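You operate a simulated robot arm through the tools that you are given. There is no shell and no other tool. Be economical: measure what you need, move in short steps, check, and stop when the job is done.

Carry out the task below with a simulated robot arm. There is one attempt and no reset: what you move stays moved.

TASK
On the low bench, make the white foam block and the kit card change places.
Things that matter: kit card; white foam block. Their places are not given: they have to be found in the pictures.

It is judged by the outcome, as a careful person would: the job done as asked, and still so three seconds after it is handed in. It fails if anything else is knocked over, pushed out of place, dropped, spilled or broken.

THE ROBOT
A 7-joint arm with a two-finger parallel gripper, fixed in place. Base frame: the origin is at the foot of the arm, x ahead of it, y to its left, z up; the work surface is at about z = 0. Lengths are in mm, angles in degrees, forces in N, time in s.
With the tool pointing down near the work surface it reaches from about 240 to 620 mm from the base axis. Its first joint turns from -66.0 to 66.0 degrees. Payload 2.6 kg.
Tool frame: the origin (TCP) lies between the finger pads and is the grasp point; the fingertips stand 30 mm ahead of it; z points along the fingers, y is the line along which they close. The gripper opens to 94 mm. The fingers are 28 mm wide and 10 mm thick; the gripper's body (50 by 96 mm) begins 55 mm behind the TCP.
Orientation is that of the tool frame in the base frame, as a unit quaternion [x, y, z, w]. With the fingers straight down and closing along the base's y, the tool's x points along the base's -x, its y along +y and its z along -z.

THE INTERFACE
- The arm moves only by the tool drive_tool. Its argument "rows" is a list of rows, each a list of 7 numbers: the shift along the tool's x, y, z in units of 500 mm (1.0 is 500 mm), then the turn, a rotation vector about the tool's x, y, z in units of 180 degrees (1.0 is 180 degrees), then the opening, from 0 (shut) to 1 (fully open). In form: [[tx, ty, tz, ax, ay, az, grip], ...]. A call has 1 to 8 rows; each row is the pose to reach, as a shift and turn from the pose commanded when the call began, along the tool's axes at that moment. A call with a number of a shift or a turn outside -1 to 1 is refused whole. A row lasts 0.2 s, in which the tool goes at most 50 mm and 8.6 degrees; a call with a longer step from one row to the next is refused whole, and so is a gripper value outside its range. A pose out of reach is approached as far as the arm can. The call stops where the force on the tool passes 40 N (or 10 N more than at its start, if that is more) or the arm is blocked; 0.2 s more then pass. The fingers move at their own pace (about 72 mm/s each) and stop on an object; they squeeze with about 41 N. The grip force told is the motor's: it shows also when the fingers shut on nothing. Time passes only in rows, and 0.2 s behind the last, so rows that repeat a pose let the fingers close. It gives the time, the measured TCP pose, the force on the tool (base axes), the opening and the grip force at its end, in the units of the frame above (readings bear some noise), and new pictures: "show" is both (left out), scene, wrist or none.
- Cameras (640 x 400 px; columns grow to the right, rows downward): "scene" is fixed at [23, 418.8, 573.5]; the picture's right is [-0.88, -0.47, 0.00], its down [-0.23, 0.43, -0.87] and it looks along [0.41, -0.77, -0.49] (base axes); focal length 340 px, centre (320, 200). "wrist" rides on the gripper at [-37, 0, -58] in the tool frame; the picture's right is [0.00, -1.00, 0.00], its down [0.97, 0.00, -0.24] and it looks along [0.24, 0.00, 0.97] (tool axes); focal length 218 px, centre (320, 200).
- pixel_to_xyz(camera, pixels): for up to 12 pixels [column, row] of the newest picture of that camera ("zoom" is the newest enlarged one), the place [x, y, z] in the base frame of the surface seen there, good to about 3 mm. No time passes.
- zoom(camera, box): a new picture of the part [left, top, right, bottom] of that camera's present view, enlarged. No time passes.
- hand_in(): hands the job in; it is judged then, once.

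Work in short steps. Measure before you move; look again where a grasp or a placing could have gone wrong, and mend it. You have 80 turns and 120 pictures in all, the two below and enlarged ones among them. Open the gripper and draw the arm clear of the work before you hand the job in, unless the task says otherwise; then end with one line.

The tools are called after "Emit:" as name(argument=value, ...) on one line, values as JSON. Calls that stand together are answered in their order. drive_tool: Moves the arm, as the interface text tells. Its arguments: {"type":"object","properties":{"rows":{"type":"array","items":{"type":"array","items":{"type":"number"}}},"show":{"type":"string","enum":["both","scene","wrist","none"]}},"required":["rows"]} The other tools are called the same way: pixel_to_xyz (camera, pixels) gives the place of the surface under pixels of a picture; zoom (camera, box) takes an enlarged picture of a part of a camera's view; hand_in () hands the job in.

At the start:

```text
clock: 0.0
position: [258.2, -213.2, 295.0]
tcp_rot: [0.0, 1.0, 0.0, 0.0]
contact_force: [0.8, -0.5, 0.4]
gripper_width: 94.2
grasp_force: 0.0
```

scene: 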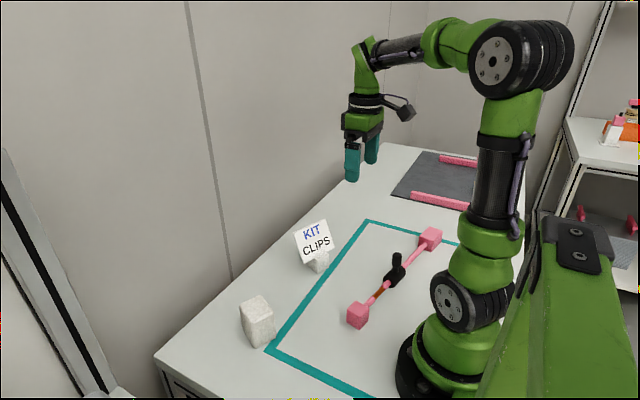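
wrist: 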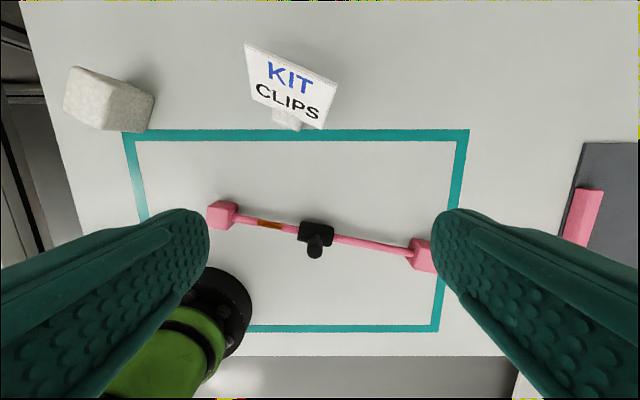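

The foam block is near scene (257,322) and the kit card near (313,245). I'll enlarge the view and measure both.

Emit:
zoom(camera="scene", box=[210, 200, 370, 360])

Emit:
zoom(camera="wrist", box=[40, 20, 360, 220])

Emit:
pixel_to_xyz(camera="wrist", pixels=[[75, 70], [122, 80], [152, 97], [138, 130], [64, 112], [105, 127], [248, 45], [336, 82], [322, 128], [252, 98], [288, 118], [290, 128]])

Emit:
pixel_to_xyz(camera="scene", pixels=[[241, 302], [264, 294], [273, 307], [248, 318], [249, 346], [275, 335], [294, 234], [325, 220], [334, 244], [305, 263], [318, 262], [318, 271]])

```text
2.50 times, centred on (290, 280) of scene
```

zoom: 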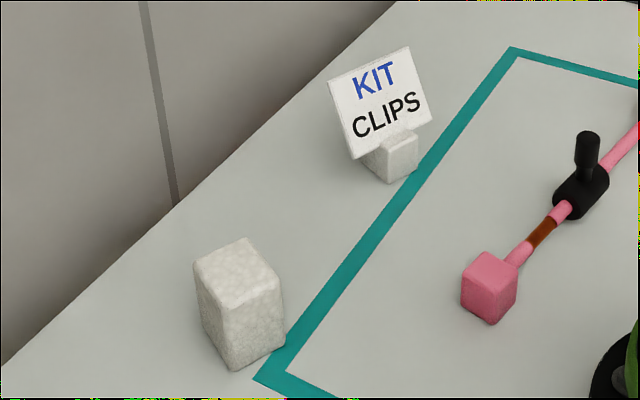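

```text
2.00 times, centred on (200, 120) of wrist
```

zoom: 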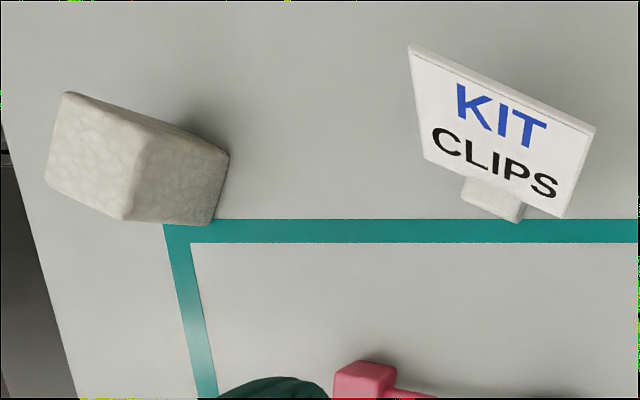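

```text
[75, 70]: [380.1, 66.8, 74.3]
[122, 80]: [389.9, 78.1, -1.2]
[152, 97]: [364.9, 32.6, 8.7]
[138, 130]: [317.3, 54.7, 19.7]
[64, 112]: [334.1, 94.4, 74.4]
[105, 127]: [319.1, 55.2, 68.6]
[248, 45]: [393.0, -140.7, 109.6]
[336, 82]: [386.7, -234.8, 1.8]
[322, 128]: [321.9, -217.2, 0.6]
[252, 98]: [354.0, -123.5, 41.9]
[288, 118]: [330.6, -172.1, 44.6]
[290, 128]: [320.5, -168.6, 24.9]
```

```text
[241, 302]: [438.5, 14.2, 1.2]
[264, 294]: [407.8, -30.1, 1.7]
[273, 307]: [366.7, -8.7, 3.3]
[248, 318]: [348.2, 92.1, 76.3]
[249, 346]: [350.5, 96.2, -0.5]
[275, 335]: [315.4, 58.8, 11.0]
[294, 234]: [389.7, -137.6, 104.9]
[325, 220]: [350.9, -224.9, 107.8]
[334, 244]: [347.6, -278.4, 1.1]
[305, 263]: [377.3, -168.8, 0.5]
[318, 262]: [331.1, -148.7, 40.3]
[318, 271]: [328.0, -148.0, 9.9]
```

Corners at silhouettes were ambiguous, so I'll re-measure interior points on the block's top and on the card.

Emit:
pixel_to_xyz(camera="zoom", pixels=[[70, 100], [143, 128], [124, 208], [52, 180], [100, 150], [225, 165], [210, 218], [145, 215], [465, 195], [515, 218], [490, 205], [180, 180]])

Emit:
pixel_to_xyz(camera="wrist", pixels=[[247, 46], [334, 82], [321, 126], [253, 99], [290, 88], [275, 113], [298, 124], [285, 119], [270, 55], [310, 73], [245, 42], [337, 78]])

Emit:
pixel_to_xyz(camera="scene", pixels=[[296, 235], [324, 222], [332, 240], [303, 258], [314, 258], [325, 255], [326, 265], [318, 269], [310, 267], [255, 299], [272, 320], [253, 335]])

```text
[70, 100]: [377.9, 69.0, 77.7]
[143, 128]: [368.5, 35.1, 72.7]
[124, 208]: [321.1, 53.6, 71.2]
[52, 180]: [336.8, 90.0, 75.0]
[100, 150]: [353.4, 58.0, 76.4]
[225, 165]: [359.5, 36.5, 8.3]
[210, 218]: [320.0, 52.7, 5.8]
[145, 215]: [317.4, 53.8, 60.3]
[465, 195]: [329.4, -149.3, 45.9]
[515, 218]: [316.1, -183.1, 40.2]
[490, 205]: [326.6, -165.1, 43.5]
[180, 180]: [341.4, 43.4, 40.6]
```

```text
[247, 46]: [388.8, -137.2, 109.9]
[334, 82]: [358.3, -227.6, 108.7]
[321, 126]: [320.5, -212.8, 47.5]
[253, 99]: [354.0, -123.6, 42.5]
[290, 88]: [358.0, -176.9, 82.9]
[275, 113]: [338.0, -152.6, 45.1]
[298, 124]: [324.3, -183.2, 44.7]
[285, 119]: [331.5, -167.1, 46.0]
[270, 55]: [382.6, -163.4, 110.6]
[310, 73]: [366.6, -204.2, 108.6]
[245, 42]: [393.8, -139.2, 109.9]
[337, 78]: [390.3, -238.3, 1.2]
```

```text
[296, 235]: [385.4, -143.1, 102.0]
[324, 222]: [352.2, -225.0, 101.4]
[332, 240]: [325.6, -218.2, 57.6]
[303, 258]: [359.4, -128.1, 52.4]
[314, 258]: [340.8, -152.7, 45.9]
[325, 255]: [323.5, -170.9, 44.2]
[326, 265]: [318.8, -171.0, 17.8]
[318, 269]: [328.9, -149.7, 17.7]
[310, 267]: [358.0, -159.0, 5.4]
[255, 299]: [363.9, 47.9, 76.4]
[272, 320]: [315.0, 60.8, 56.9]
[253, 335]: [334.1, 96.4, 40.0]
```

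The block is about 54×42×76 mm, centred near (351,62), with yaw about −21.5°. The card is parallel to it, leans back about 30°, and has its foot near (335,−170). I'll move over the block, turned to match its yaw.

Emit:
drive_tool(rows=[[-0.0266, 0.0786, 0.027, 0, 0, 0.017, 1], [-0.0532, 0.1572, 0.054, 0, 0, 0.034, 1], [-0.0798, 0.2358, 0.081, 0, 0, 0.051, 1], [-0.1064, 0.3144, 0.108, 0, 0, 0.068, 1], [-0.133, 0.393, 0.135, 0, 0, 0.085, 1], [-0.1596, 0.4716, 0.162, 0, 0, 0.102, 1], [-0.186, 0.55, 0.19, 0, 0, 0.1194, 1], [-0.186, 0.55, 0.19, 0, 0, 0.1194, 1]])

```text
clock: 1.8
position: [349.9, 63.6, 199.3]
tcp_rot: [0.187, 0.982, 0.0, 0.0]
contact_force: [-0.3, -0.4, 1.0]
gripper_width: 94.1
grasp_force: 0.1
```

scene: 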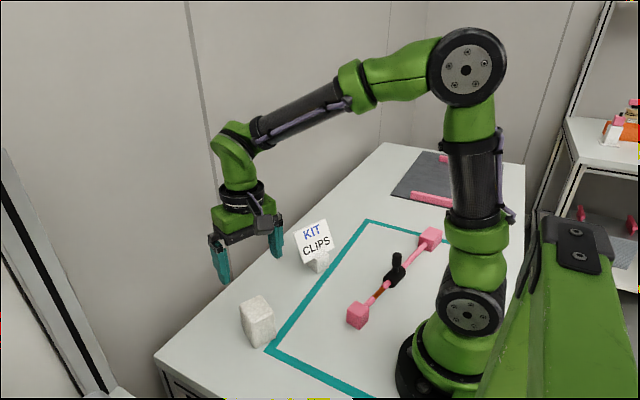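
wrist: 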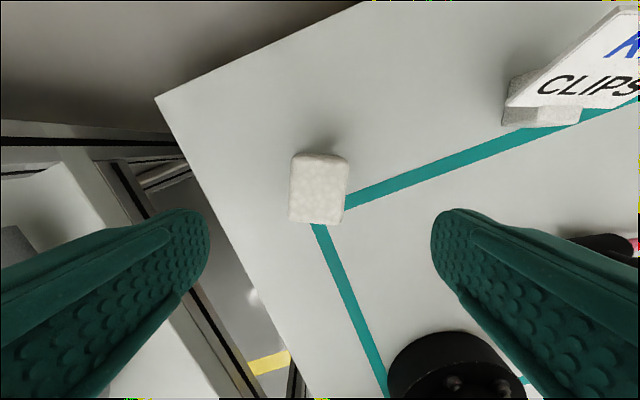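

The block is centred at wrist (319,188) and aligned with the fingers. First I'll measure the card foot and the bench edges from here, then descend.

Emit:
pixel_to_xyz(camera="wrist", pixels=[[293, 157], [346, 160], [344, 220], [292, 220], [512, 80], [505, 122], [578, 122], [512, 112], [160, 100], [360, 5], [230, 230], [575, 112]])

Emit:
zoom(camera="wrist", box=[480, 20, 640, 140])

Emit:
drive_tool(rows=[[0, 0, 0.078, 0, 0, 0, 1], [0, 0, 0.156, 0, 0, 0, 1], [0, 0, 0.234, 0, 0, 0, 1], [0, 0, 0.31, 0, 0, 0, 1], [0, 0, 0.31, 0, 0, 0, 1]])

```text
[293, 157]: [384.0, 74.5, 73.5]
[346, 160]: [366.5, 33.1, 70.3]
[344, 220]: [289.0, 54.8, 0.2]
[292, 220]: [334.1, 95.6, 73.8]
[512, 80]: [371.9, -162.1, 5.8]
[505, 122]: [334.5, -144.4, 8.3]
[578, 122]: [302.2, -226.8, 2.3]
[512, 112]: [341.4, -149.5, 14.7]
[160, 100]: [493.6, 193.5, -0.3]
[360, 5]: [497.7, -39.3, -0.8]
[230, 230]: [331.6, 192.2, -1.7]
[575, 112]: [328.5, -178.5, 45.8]
```

```text
3.33 times, centred on (560, 80) of wrist
```

zoom: 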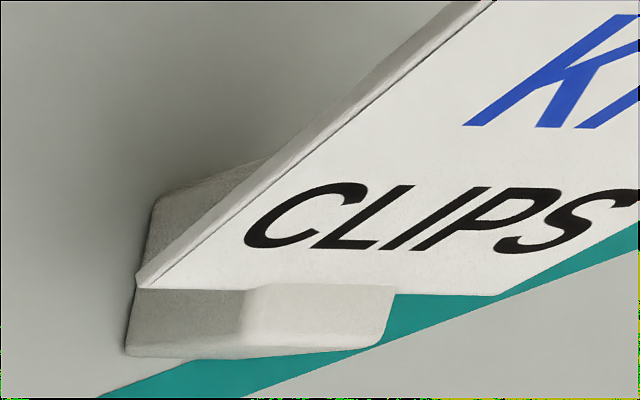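

```text
clock: 3.0
position: [348.6, 60.4, 45.2]
tcp_rot: [0.187, 0.982, 0.0, -0.001]
contact_force: [-0.1, -0.1, -0.3]
gripper_width: 94.2
grasp_force: 0.1
```

scene: 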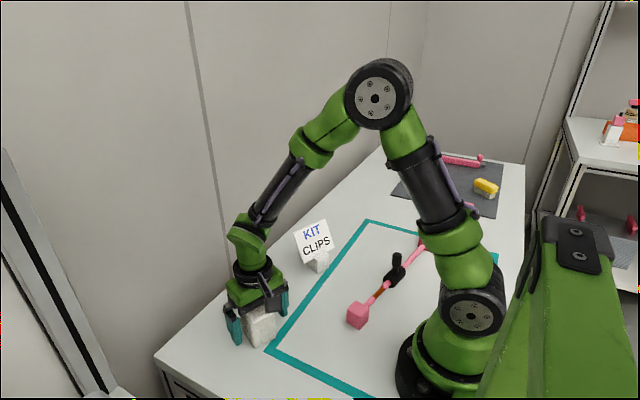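
wrist: 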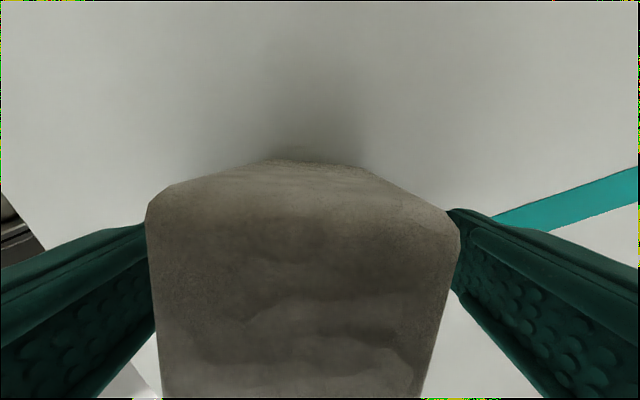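

The fingers straddle the block, so I'll close.

Emit:
drive_tool(rows=[[0, 0, 0, 0, 0, 0, 0.3], [0, 0, 0, 0, 0, 0, 0.3], [0, 0, 0, 0, 0, 0, 0], [0, 0, 0, 0, 0, 0, 0], [0, 0, 0, 0, 0, 0, 0]], show="scene")

```text
clock: 4.2
position: [349.0, 60.4, 45.9]
tcp_rot: [0.186, 0.982, -0.001, 0.0]
contact_force: [0.0, 0.2, 0.4]
gripper_width: 53.3
grasp_force: 41.2
```

scene: 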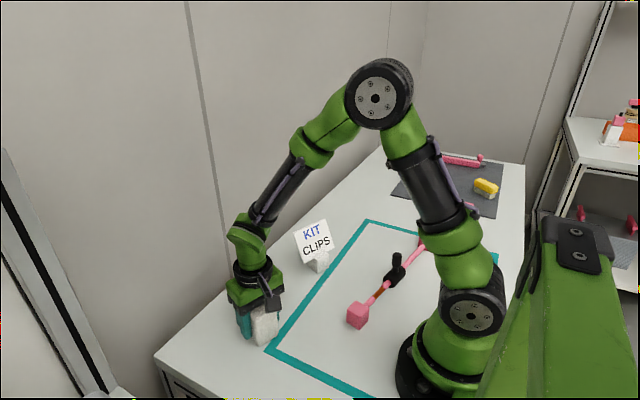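

Gripped at 53 mm. I'll lift and carry it to a free parking spot near (410,−60).

Emit:
drive_tool(rows=[[0, 0, -0.06, 0, 0, 0, 0], [-0.05, -0.045, -0.08, 0, 0, 0, 0], [-0.101, -0.09, -0.08, 0, 0, 0, 0], [-0.152, -0.135, -0.08, 0, 0, 0, 0], [-0.202, -0.18, -0.08, 0, 0, 0, 0], [-0.202, -0.18, -0.03, 0, 0, 0, 0], [-0.202, -0.18, -0.004, 0, 0, 0, 0], [-0.202, -0.18, -0.002, 0, 0, 0, 0]])

```text
clock: 6.0
position: [412.2, -59.1, 47.6]
tcp_rot: [0.187, 0.982, 0.0, 0.0]
contact_force: [0.1, -0.5, -1.6]
gripper_width: 53.1
grasp_force: 41.3
```

scene: 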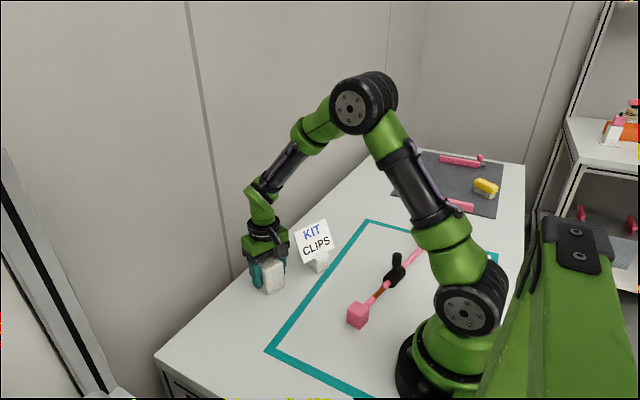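
wrist: 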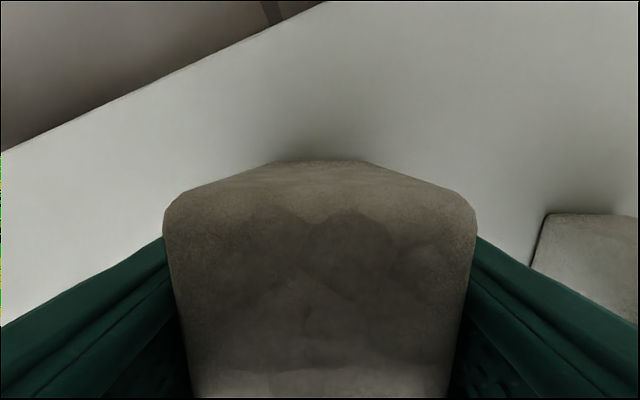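

I'll lower the last 2 mm, open partly (the card is nearby), and rise.

Emit:
drive_tool(rows=[[0, 0, 0.003, 0, 0, 0, 0], [0, 0, 0.003, 0, 0, 0, 0.75], [0, 0, 0.003, 0, 0, 0, 0.75], [0, 0, 0.003, 0, 0, 0, 0.75], [0, 0, -0.08, 0, 0, 0, 0.75], [0, 0, -0.17, 0, 0, 0, 0.75], [0, 0, -0.26, 0, 0, 0, 0.75], [0, 0, -0.35, 0, 0, 0, 0.75]])

```text
clock: 7.8
position: [413.8, -58.5, 223.4]
tcp_rot: [0.187, 0.982, 0.001, 0.0]
contact_force: [0.5, -0.2, -0.6]
gripper_width: 70.6
grasp_force: 0.1
```

scene: 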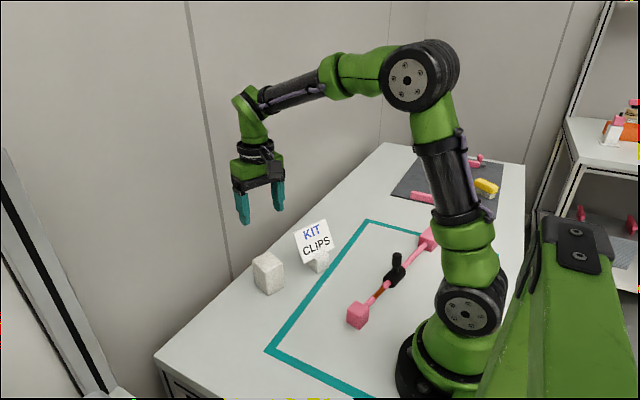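
wrist: 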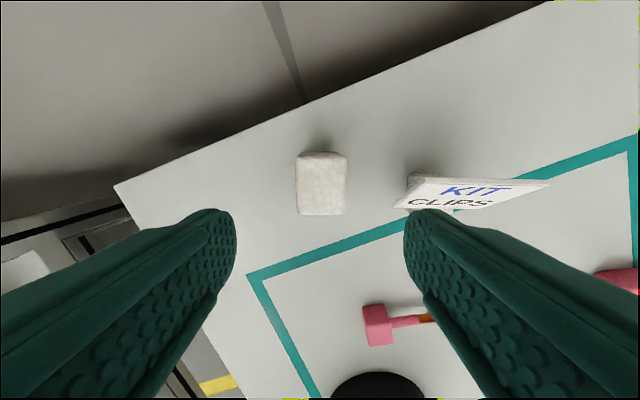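

The block is parked upright. Next I'll move above the card and turn −90° about the tool z, so the fingers will close across the board's thickness.

Emit:
drive_tool(rows=[[-0.013, -0.033, 0, 0, 0, -0.047, 0.6], [-0.026, -0.0655, 0, 0, 0, -0.094, 0.6], [-0.039, -0.098, 0, 0, 0, -0.141, 0.6], [-0.052, -0.131, 0, 0, 0, -0.188, 0.6], [-0.065, -0.164, 0, 0, 0, -0.235, 0.6], [-0.078, -0.197, 0, 0, 0, -0.282, 0.6], [-0.091, -0.23, 0, 0, 0, -0.329, 0.6], [-0.1035, -0.262, 0, 0, 0, -0.376, 0.6]], show="none")

Emit:
drive_tool(rows=[[0, 0, 0, -0.0329, 0.0065, -0.0242, 0.6], [0, 0, 0, -0.0658, 0.013, -0.0484, 0.6], [0, 0, 0, -0.0987, 0.0194, -0.0726, 0.6], [0, 0, 0, -0.1316, 0.0259, -0.0968, 0.6], [0, 0, 0, -0.1645, 0.0324, -0.121, 0.6], [0, 0, 0, -0.1645, 0.0324, -0.121, 0.6]])

```text
clock: 9.6
position: [413.1, -200.1, 223.2]
tcp_rot: [-0.393, 0.92, 0.001, 0.0]
contact_force: [0.2, 0.4, -0.1]
gripper_width: 56.6
grasp_force: 0.1
```

```text
clock: 11.0
position: [411.8, -199.2, 222.2]
tcp_rot: [-0.544, 0.799, 0.213, -0.146]
contact_force: [0.6, 0.0, 0.0]
gripper_width: 56.6
grasp_force: 0.1
```

scene: 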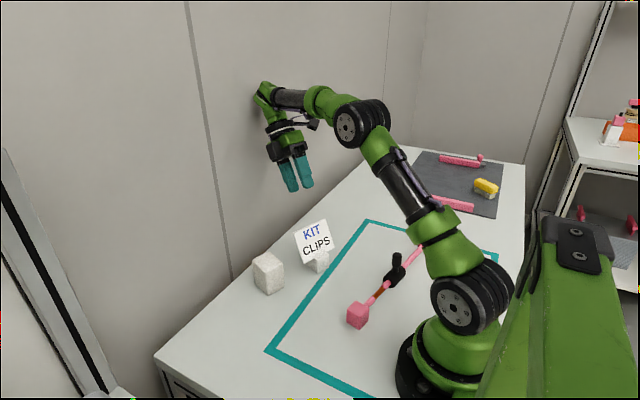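
wrist: 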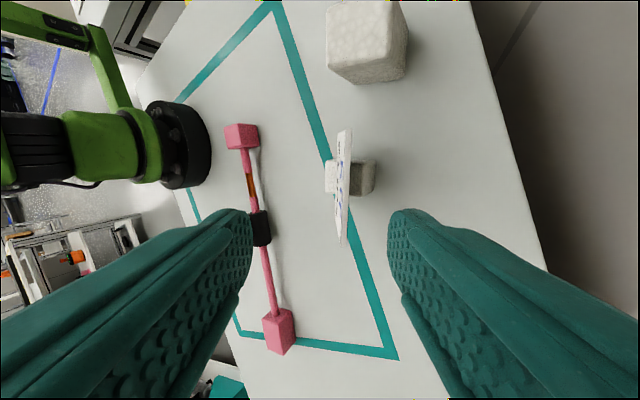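

The tilt matches the board, which shows nearly edge-on at wrist (343,185). I'll zoom to refine its plane.

Emit:
zoom(camera="wrist", box=[290, 120, 400, 260])

Emit:
pixel_to_xyz(camera="wrist", pixels=[[350, 130], [350, 145], [349, 160], [348, 180], [346, 200], [344, 220], [342, 240], [340, 150], [338, 200], [337, 230], [372, 175], [331, 175]])

```text
2.86 times, centred on (345, 190) of wrist
```

zoom: 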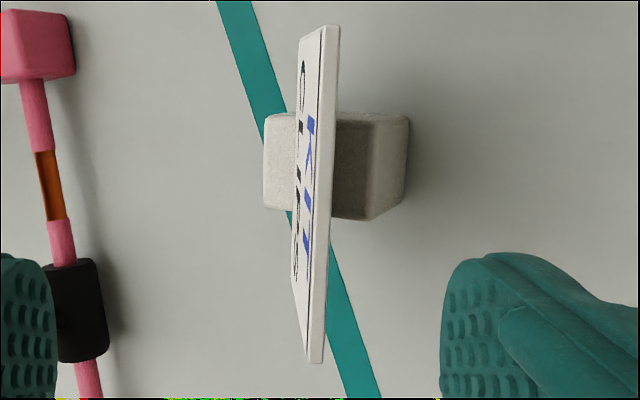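

```text
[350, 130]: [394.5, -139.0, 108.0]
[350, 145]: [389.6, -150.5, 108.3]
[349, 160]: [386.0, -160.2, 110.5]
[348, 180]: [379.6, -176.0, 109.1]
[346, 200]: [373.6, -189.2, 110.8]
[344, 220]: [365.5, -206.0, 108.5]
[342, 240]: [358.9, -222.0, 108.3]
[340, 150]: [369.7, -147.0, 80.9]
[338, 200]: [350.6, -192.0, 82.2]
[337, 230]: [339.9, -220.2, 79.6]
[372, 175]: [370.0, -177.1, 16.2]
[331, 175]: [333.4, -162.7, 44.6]
```

I'll align laterally with a slight yaw trim and advance to just short of the board's top edge.

Emit:
drive_tool(rows=[[-0.0069, -0.0404, 0, 0, -0.0047, 0.0082, 0.6], [-0.0069, -0.0404, 0.07, 0, -0.0047, 0.0082, 0.6], [-0.0069, -0.0404, 0.13, 0, -0.0047, 0.0082, 0.6], [-0.0069, -0.0404, 0.13, 0, -0.0047, 0.0082, 0.6]])

```text
clock: 12.0
position: [400.3, -191.2, 156.4]
tcp_rot: [-0.531, 0.807, 0.215, -0.143]
contact_force: [0.5, -0.1, -0.6]
gripper_width: 56.4
grasp_force: 0.2
```

scene: 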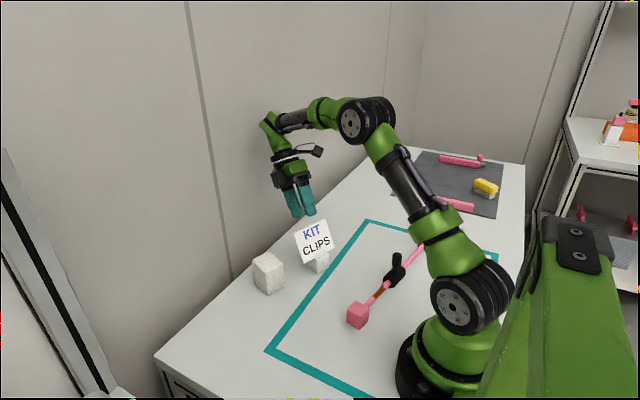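
wrist: 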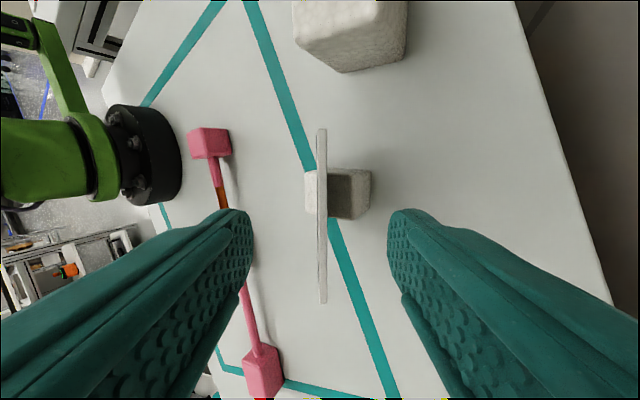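

The board is exactly edge-on and centred at column 321. I'll advance 74 mm and close.

Emit:
drive_tool(rows=[[0, 0, 0.05, 0, 0, 0, 0.6], [0, 0, 0.1, 0, 0, 0, 0.6], [0, 0, 0.148, 0, 0, 0, 0.6], [0, 0, 0.148, 0, 0, 0, 0.3], [0, 0, 0.148, 0, 0, 0, 0.1], [0, 0, 0.148, 0, 0, 0, 0], [0, 0, 0.148, 0, 0, 0, 0], [0, 0, 0.148, 0, 0, 0, 0]])

```text
clock: 13.8
position: [363.7, -176.3, 93.1]
tcp_rot: [-0.532, 0.806, 0.216, -0.142]
contact_force: [-0.3, 0.1, -0.2]
gripper_width: 8.5
grasp_force: 40.8
```

scene: 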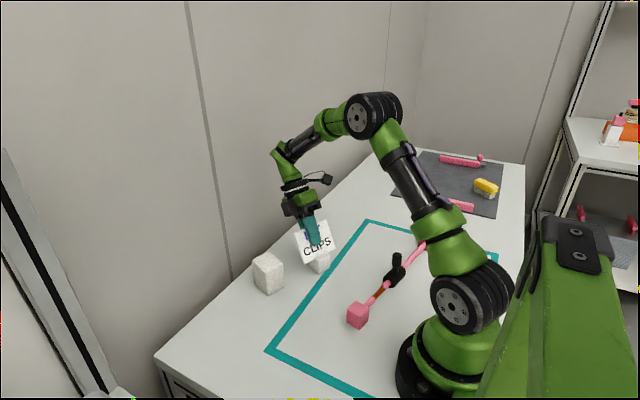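
wrist: 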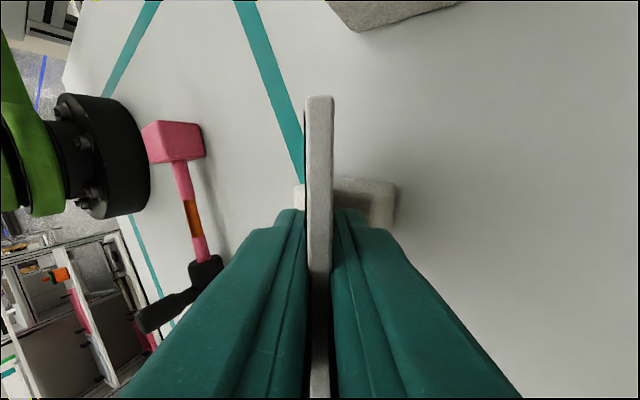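

The card is gripped (8.5 mm). I'll lift it 60 mm and carry it to above the block's original place.

Emit:
drive_tool(rows=[[0, 0.03, -0.052, 0, 0, 0, 0], [0, 0.06, -0.104, 0, 0, 0, 0], [-0.072, 0.0853, -0.0893, 0, 0, 0, 0], [-0.1435, 0.1107, -0.0747, 0, 0, 0, 0], [-0.2153, 0.136, -0.06, 0, 0, 0, 0], [-0.287, 0.1613, -0.0453, 0, 0, 0, 0], [-0.3588, 0.1867, -0.0307, 0, 0, 0, 0], [-0.4305, 0.212, -0.016, 0, 0, 0, 0]])

```text
clock: 15.6
position: [368.9, 58.6, 152.0]
tcp_rot: [-0.531, 0.807, 0.216, -0.143]
contact_force: [0.5, 0.5, -0.3]
gripper_width: 8.4
grasp_force: 41.1
```

scene: 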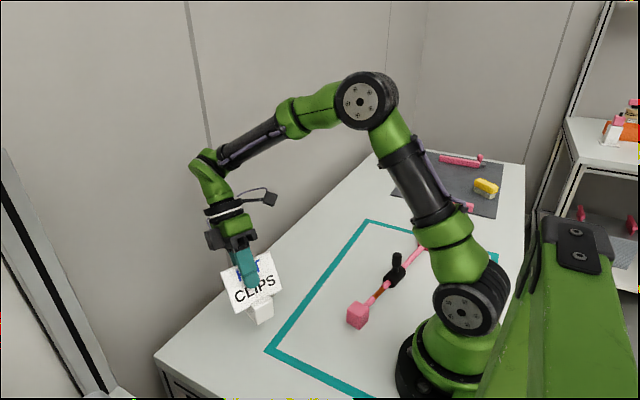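
wrist: 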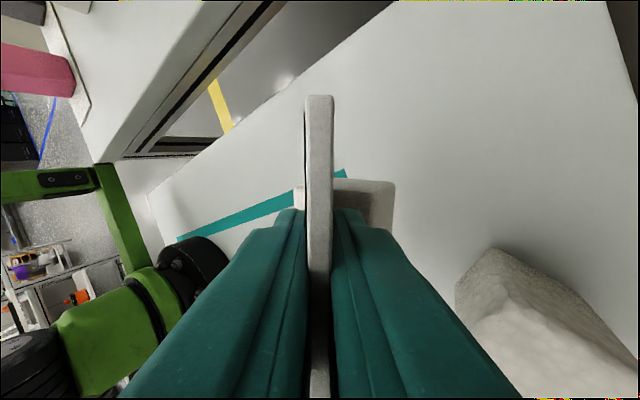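

It is held level with no slip. I'll lower it to just touch the bench.

Emit:
drive_tool(rows=[[0, -0.03, 0.052, 0, 0, 0, 0], [0, -0.054, 0.0936, 0, 0, 0, 0], [0, -0.059, 0.1023, 0, 0, 0, 0], [0, -0.06, 0.104, 0, 0, 0, 0], [0, -0.06, 0.104, 0, 0, 0, 0]])

```text
clock: 16.8
position: [369.1, 56.4, 92.3]
tcp_rot: [-0.532, 0.807, 0.216, -0.141]
contact_force: [-1.6, -2.2, 31.7]
gripper_width: 8.6
grasp_force: 40.8
```

scene: 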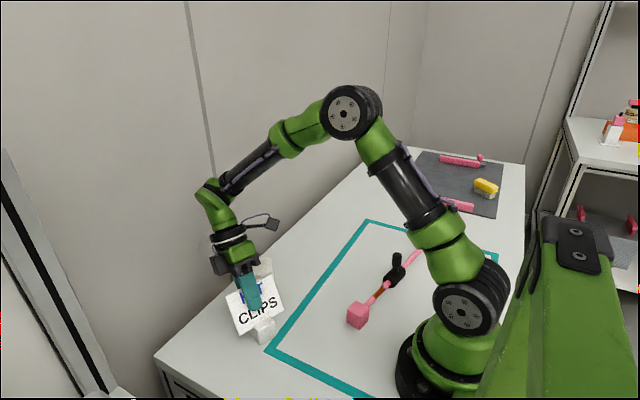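
wrist: 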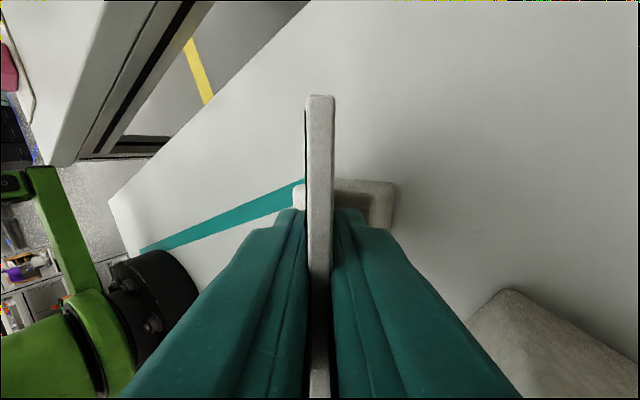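

It is pressed on the bench at 32 N. I'll ease up a millimetre, open, and withdraw along the board.

Emit:
drive_tool(rows=[[0, 0.001, -0.0017, 0, 0, 0, 0], [0, 0.001, -0.0017, 0, 0, 0, 0.2], [0, 0.001, -0.0017, 0, 0, 0, 0.4], [0, 0.001, -0.0017, 0, 0, 0, 0.4], [0, 0.001, -0.08, 0, 0, 0, 0.4], [0, 0.001, -0.16, 0, 0, 0, 0.4], [0, 0.001, -0.24, 0, 0, 0, 0.4], [0, 0.001, -0.24, 0, 0, 0, 0.4]])

```text
clock: 18.6
position: [421.2, 33.3, 194.3]
tcp_rot: [-0.531, 0.806, 0.217, -0.145]
contact_force: [-0.3, 0.6, 0.0]
gripper_width: 37.6
grasp_force: 0.0
```

scene: 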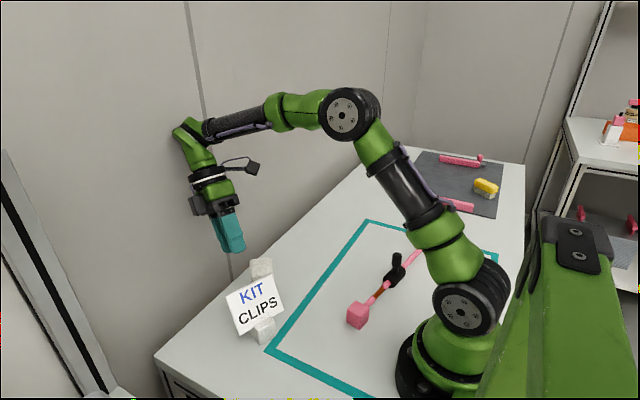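
wrist: 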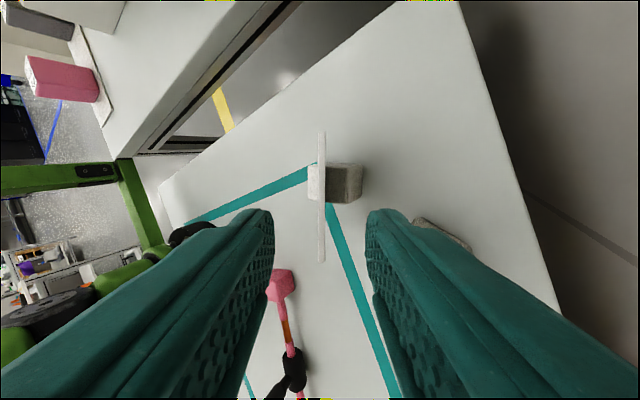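

The card stands at the block's old spot, displaced (+5,+233) mm. Next I'll turn the tool back to vertical and move over the parked block.

Emit:
drive_tool(rows=[[0, 0.03, -0.052, 0.012, -0.0117, 0.0435, 0.4], [0.025, 0.03, -0.06, 0.024, -0.0233, 0.0871, 0.4], [0.05, 0.02, -0.06, 0.036, -0.035, 0.1306, 0.4], [0.075, 0.01, -0.06, 0.048, -0.0466, 0.1742, 0.5], [0.1, 0, -0.06, 0.06, -0.0583, 0.2177, 0.6], [0.125, -0.01, -0.06, 0.0719, -0.07, 0.2612, 0.75], [0.15, -0.02, -0.06, 0.0839, -0.0816, 0.3048, 0.75], [0.176, -0.033, -0.054, 0.0959, -0.0933, 0.3483, 0.75]], show="none")

Emit:
drive_tool(rows=[[0, 0, 0, 0.012, -0.0117, 0.0435, 0.75], [0, 0, 0, 0.024, -0.0233, 0.0871, 0.75], [0, 0, 0, 0.0361, -0.0351, 0.1307, 0.75], [0, 0, 0, 0.0361, -0.0351, 0.1307, 0.75]])

```text
clock: 20.4
position: [417.0, -59.8, 211.0]
tcp_rot: [-0.015, 0.997, 0.066, -0.043]
contact_force: [0.8, -0.1, 0.6]
gripper_width: 70.4
grasp_force: 0.1
```

```text
clock: 21.4
position: [414.0, -60.1, 210.0]
tcp_rot: [0.189, 0.982, -0.001, 0.0]
contact_force: [-0.6, -0.3, 0.2]
gripper_width: 70.3
grasp_force: 0.1
```

scene: 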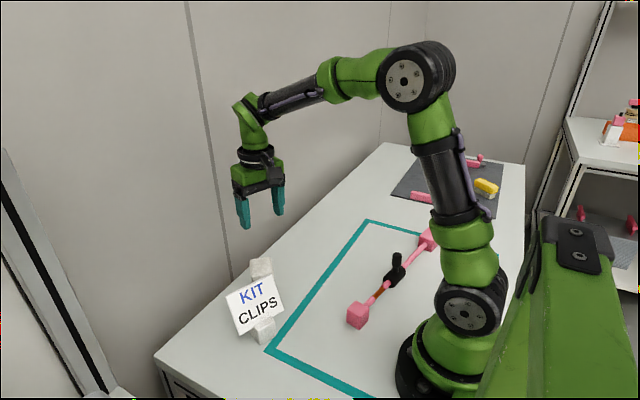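
wrist: 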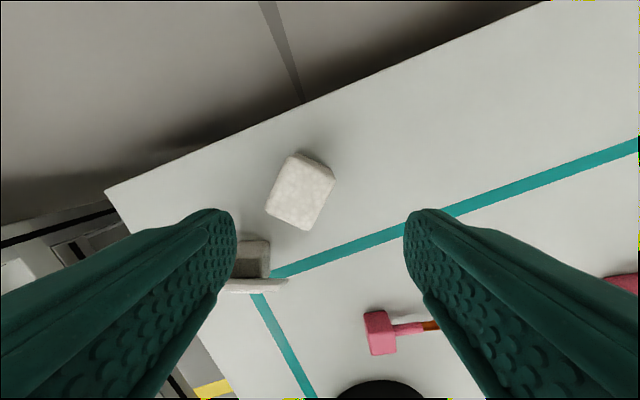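

The parked block got nudged and is now rotated, though still upright. I'll measure its new pose and check the card.

Emit:
zoom(camera="wrist", box=[200, 130, 360, 310])

Emit:
pixel_to_xyz(camera="wrist", pixels=[[292, 157], [331, 180], [305, 227], [268, 207], [300, 193], [287, 152], [335, 178], [308, 229], [265, 207], [268, 242], [269, 276], [286, 280]])

Emit:
pixel_to_xyz(camera="scene", pixels=[[229, 296], [273, 279], [281, 300], [240, 333], [253, 336], [260, 325], [272, 320], [274, 336], [260, 342], [256, 260], [270, 260], [262, 275]])

```text
2.22 times, centred on (280, 220) of wrist
```

zoom: 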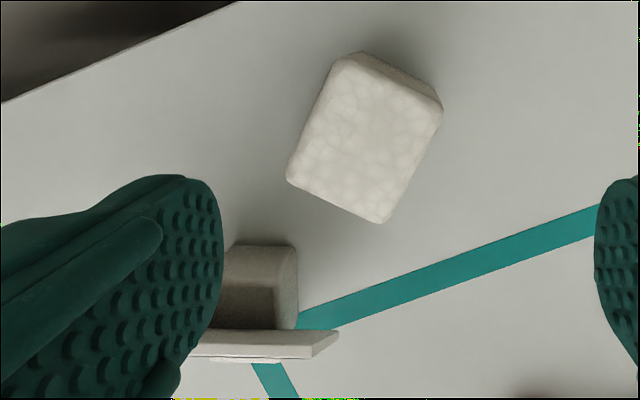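

```text
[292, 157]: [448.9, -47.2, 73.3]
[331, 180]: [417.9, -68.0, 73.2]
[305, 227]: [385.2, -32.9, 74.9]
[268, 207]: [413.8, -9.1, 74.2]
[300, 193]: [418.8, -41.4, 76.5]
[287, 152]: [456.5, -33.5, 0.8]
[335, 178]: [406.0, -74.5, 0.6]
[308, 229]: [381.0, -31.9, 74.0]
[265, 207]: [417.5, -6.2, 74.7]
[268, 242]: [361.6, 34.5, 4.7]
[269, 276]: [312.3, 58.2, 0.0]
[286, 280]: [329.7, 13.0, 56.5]
```

```text
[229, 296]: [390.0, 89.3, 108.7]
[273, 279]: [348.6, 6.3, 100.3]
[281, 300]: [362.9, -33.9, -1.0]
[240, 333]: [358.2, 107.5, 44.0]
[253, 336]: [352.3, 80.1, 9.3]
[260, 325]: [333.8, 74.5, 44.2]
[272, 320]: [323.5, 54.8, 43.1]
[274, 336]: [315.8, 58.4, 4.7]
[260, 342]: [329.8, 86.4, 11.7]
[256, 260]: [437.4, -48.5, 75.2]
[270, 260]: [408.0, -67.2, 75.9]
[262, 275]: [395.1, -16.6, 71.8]
```

The card is where I left it. The block now stands near (416.5,−39), its short axis at about 41°. I'll realign over it by turning 27°.

Emit:
drive_tool(rows=[[0.0025, 0.01, 0, 0, 0, 0.0375, 0.9], [0.005, 0.02, 0, 0, 0, 0.075, 0.9], [0.0075, 0.03, 0, 0, 0, 0.1125, 0.9], [0.01, 0.0412, 0, 0, 0, 0.15, 0.9], [0.01, 0.0412, 0.09, 0, 0, 0.15, 0.9], [0.01, 0.0412, 0.13, 0, 0, 0.15, 0.9], [0.01, 0.0412, 0.13, 0, 0, 0.15, 0.9]])

```text
clock: 23.0
position: [417.0, -38.5, 146.4]
tcp_rot: [0.412, 0.911, 0.0, 0.0]
contact_force: [0.1, -0.3, 0.0]
gripper_width: 84.6
grasp_force: 0.2
```

scene: 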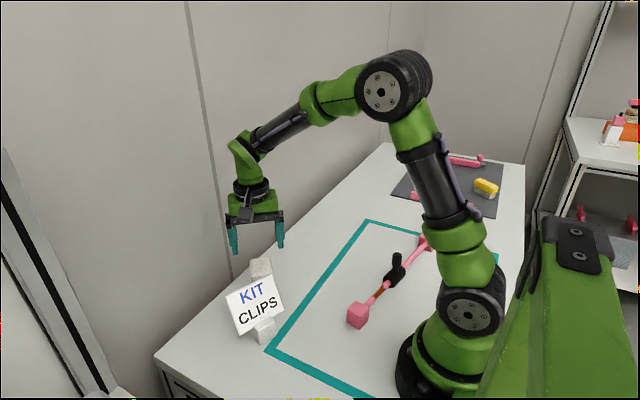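
wrist: 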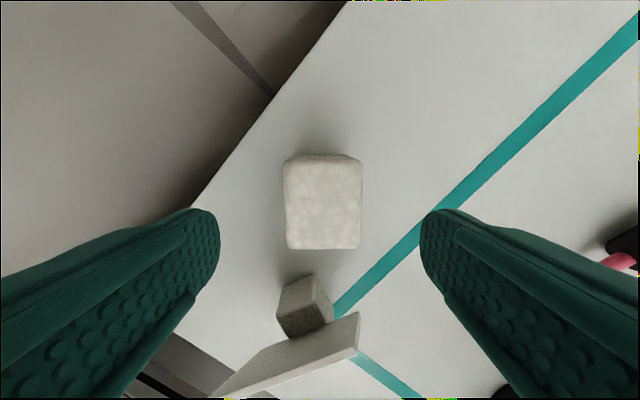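

It is aligned (block centre at column 323). I'll descend and grip.

Emit:
drive_tool(rows=[[0, 0, 0.07, 0, 0, 0, 0.9], [0, 0, 0.14, 0, 0, 0, 0.9], [0, 0, 0.2, 0, 0, 0, 0.9], [0, 0, 0.2, 0, 0, 0, 0.5], [0, 0, 0.2, 0, 0, 0, 0], [0, 0, 0.2, 0, 0, 0, 0], [0, 0, 0.2, 0, 0, 0, 0], [0, 0, 0.2, 0, 0, 0, 0]])

```text
clock: 24.8
position: [418.1, -39.2, 45.5]
tcp_rot: [0.412, 0.911, -0.001, 0.0]
contact_force: [-0.4, -0.1, -0.4]
gripper_width: 53.3
grasp_force: 40.9
```

scene: 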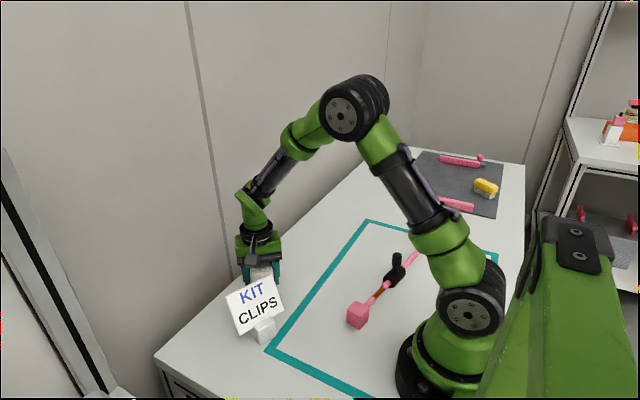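
wrist: 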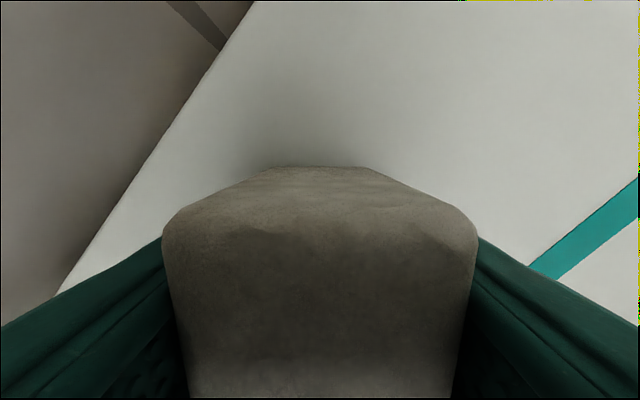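

Gripped at 53.3 mm, the same face as before. I'll lift it and carry it to the card's old place (346,−171), restoring the yaw.

Emit:
drive_tool(rows=[[0, 0, -0.07, 0, 0, 0, 0], [-0.026, -0.0704, -0.08, 0, 0, -0.0375, 0], [-0.052, -0.1408, -0.08, 0, 0, -0.075, 0], [-0.078, -0.2112, -0.08, 0, 0, -0.1125, 0], [-0.104, -0.2816, -0.08, 0, 0, -0.15, 0], [-0.104, -0.2816, -0.03, 0, 0, -0.15, 0], [-0.104, -0.2816, -0.004, 0, 0, -0.15, 0], [-0.104, -0.2816, -0.001, 0, 0, -0.15, 0]])

```text
clock: 26.6
position: [347.6, -169.0, 46.1]
tcp_rot: [0.187, 0.982, 0.0, 0.0]
contact_force: [0.1, 0.4, -0.1]
gripper_width: 53.2
grasp_force: 40.9
```

scene: 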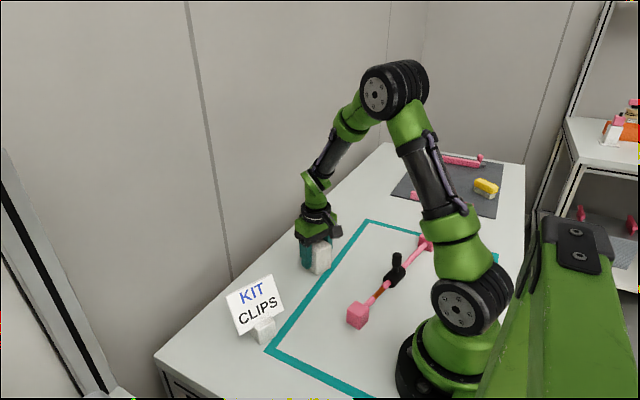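
wrist: 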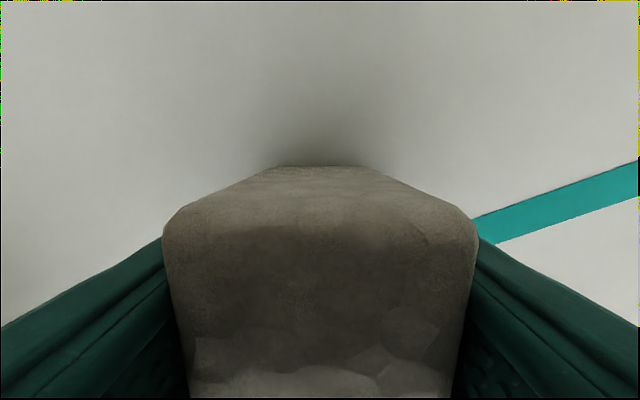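

The block is in place. I'll settle it, open, and rise clear.

Emit:
drive_tool(rows=[[0, 0, 0.001, 0, 0, 0, 0], [0, 0, 0.001, 0, 0, 0, 0.8], [0, 0, 0.001, 0, 0, 0, 0.9], [0, 0, 0.001, 0, 0, 0, 0.9], [0, 0, -0.08, 0, 0, 0, 0.9], [0, 0, -0.17, 0, 0, 0, 0.9], [0, 0, -0.26, 0, 0, 0, 0.9], [0, 0, -0.35, 0, 0, 0, 0.9]])

```text
clock: 28.4
position: [347.2, -169.8, 222.9]
tcp_rot: [0.187, 0.982, 0.0, 0.0]
contact_force: [0.0, 0.0, -0.1]
gripper_width: 84.8
grasp_force: 0.1
```

scene: 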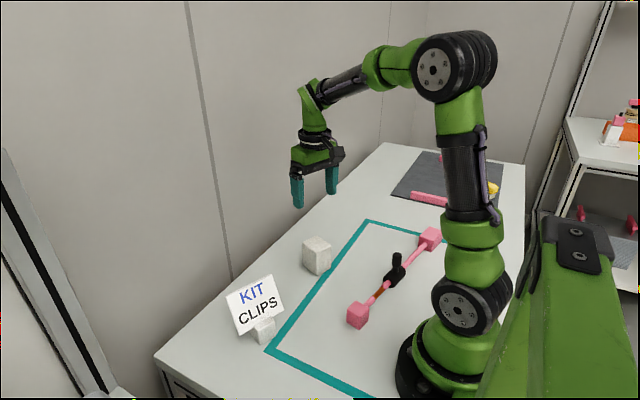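
wrist: 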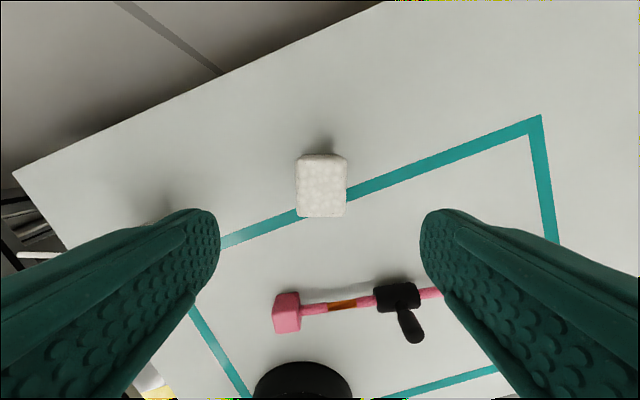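

Both stand upright. One last measurement checks the block's centre and the card's position.

Emit:
pixel_to_xyz(camera="wrist", pixels=[[299, 158], [344, 160], [342, 213], [298, 213]])

Emit:
pixel_to_xyz(camera="scene", pixels=[[229, 296], [273, 279], [240, 333], [260, 325], [272, 320], [260, 342], [274, 336]])

Emit:
zoom(camera="scene", box=[210, 210, 370, 360])

```text
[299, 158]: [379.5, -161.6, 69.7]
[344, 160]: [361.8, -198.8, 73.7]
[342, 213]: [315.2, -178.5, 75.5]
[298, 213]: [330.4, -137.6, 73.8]
```

```text
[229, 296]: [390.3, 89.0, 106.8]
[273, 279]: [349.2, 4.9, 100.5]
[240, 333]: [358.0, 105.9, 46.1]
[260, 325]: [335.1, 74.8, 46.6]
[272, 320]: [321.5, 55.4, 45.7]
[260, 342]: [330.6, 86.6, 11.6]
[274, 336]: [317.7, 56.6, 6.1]
```

```text
2.67 times, centred on (290, 285) of scene
```

zoom: 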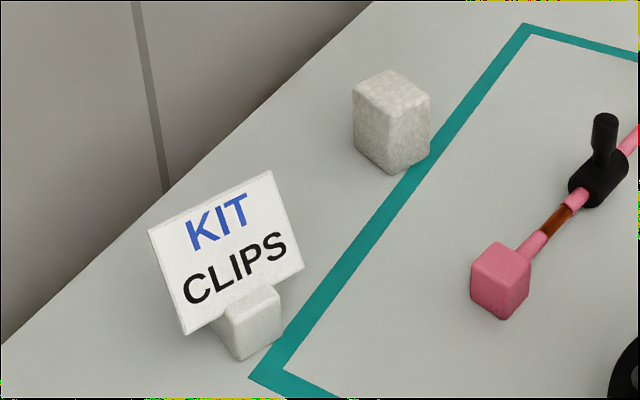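

The block's centre is near (347,−169) and the card's foot is at about (350,62), both upright. The arm is open and clear, so I'm handing in.

Emit:
hand_in()

```text
The job is handed in.
```

The white foam block and the kit card have changed places on the low bench, both upright and facing as before. While parked, the block was nudged about 20 mm and turned; I picked it up again and put it in its final place.
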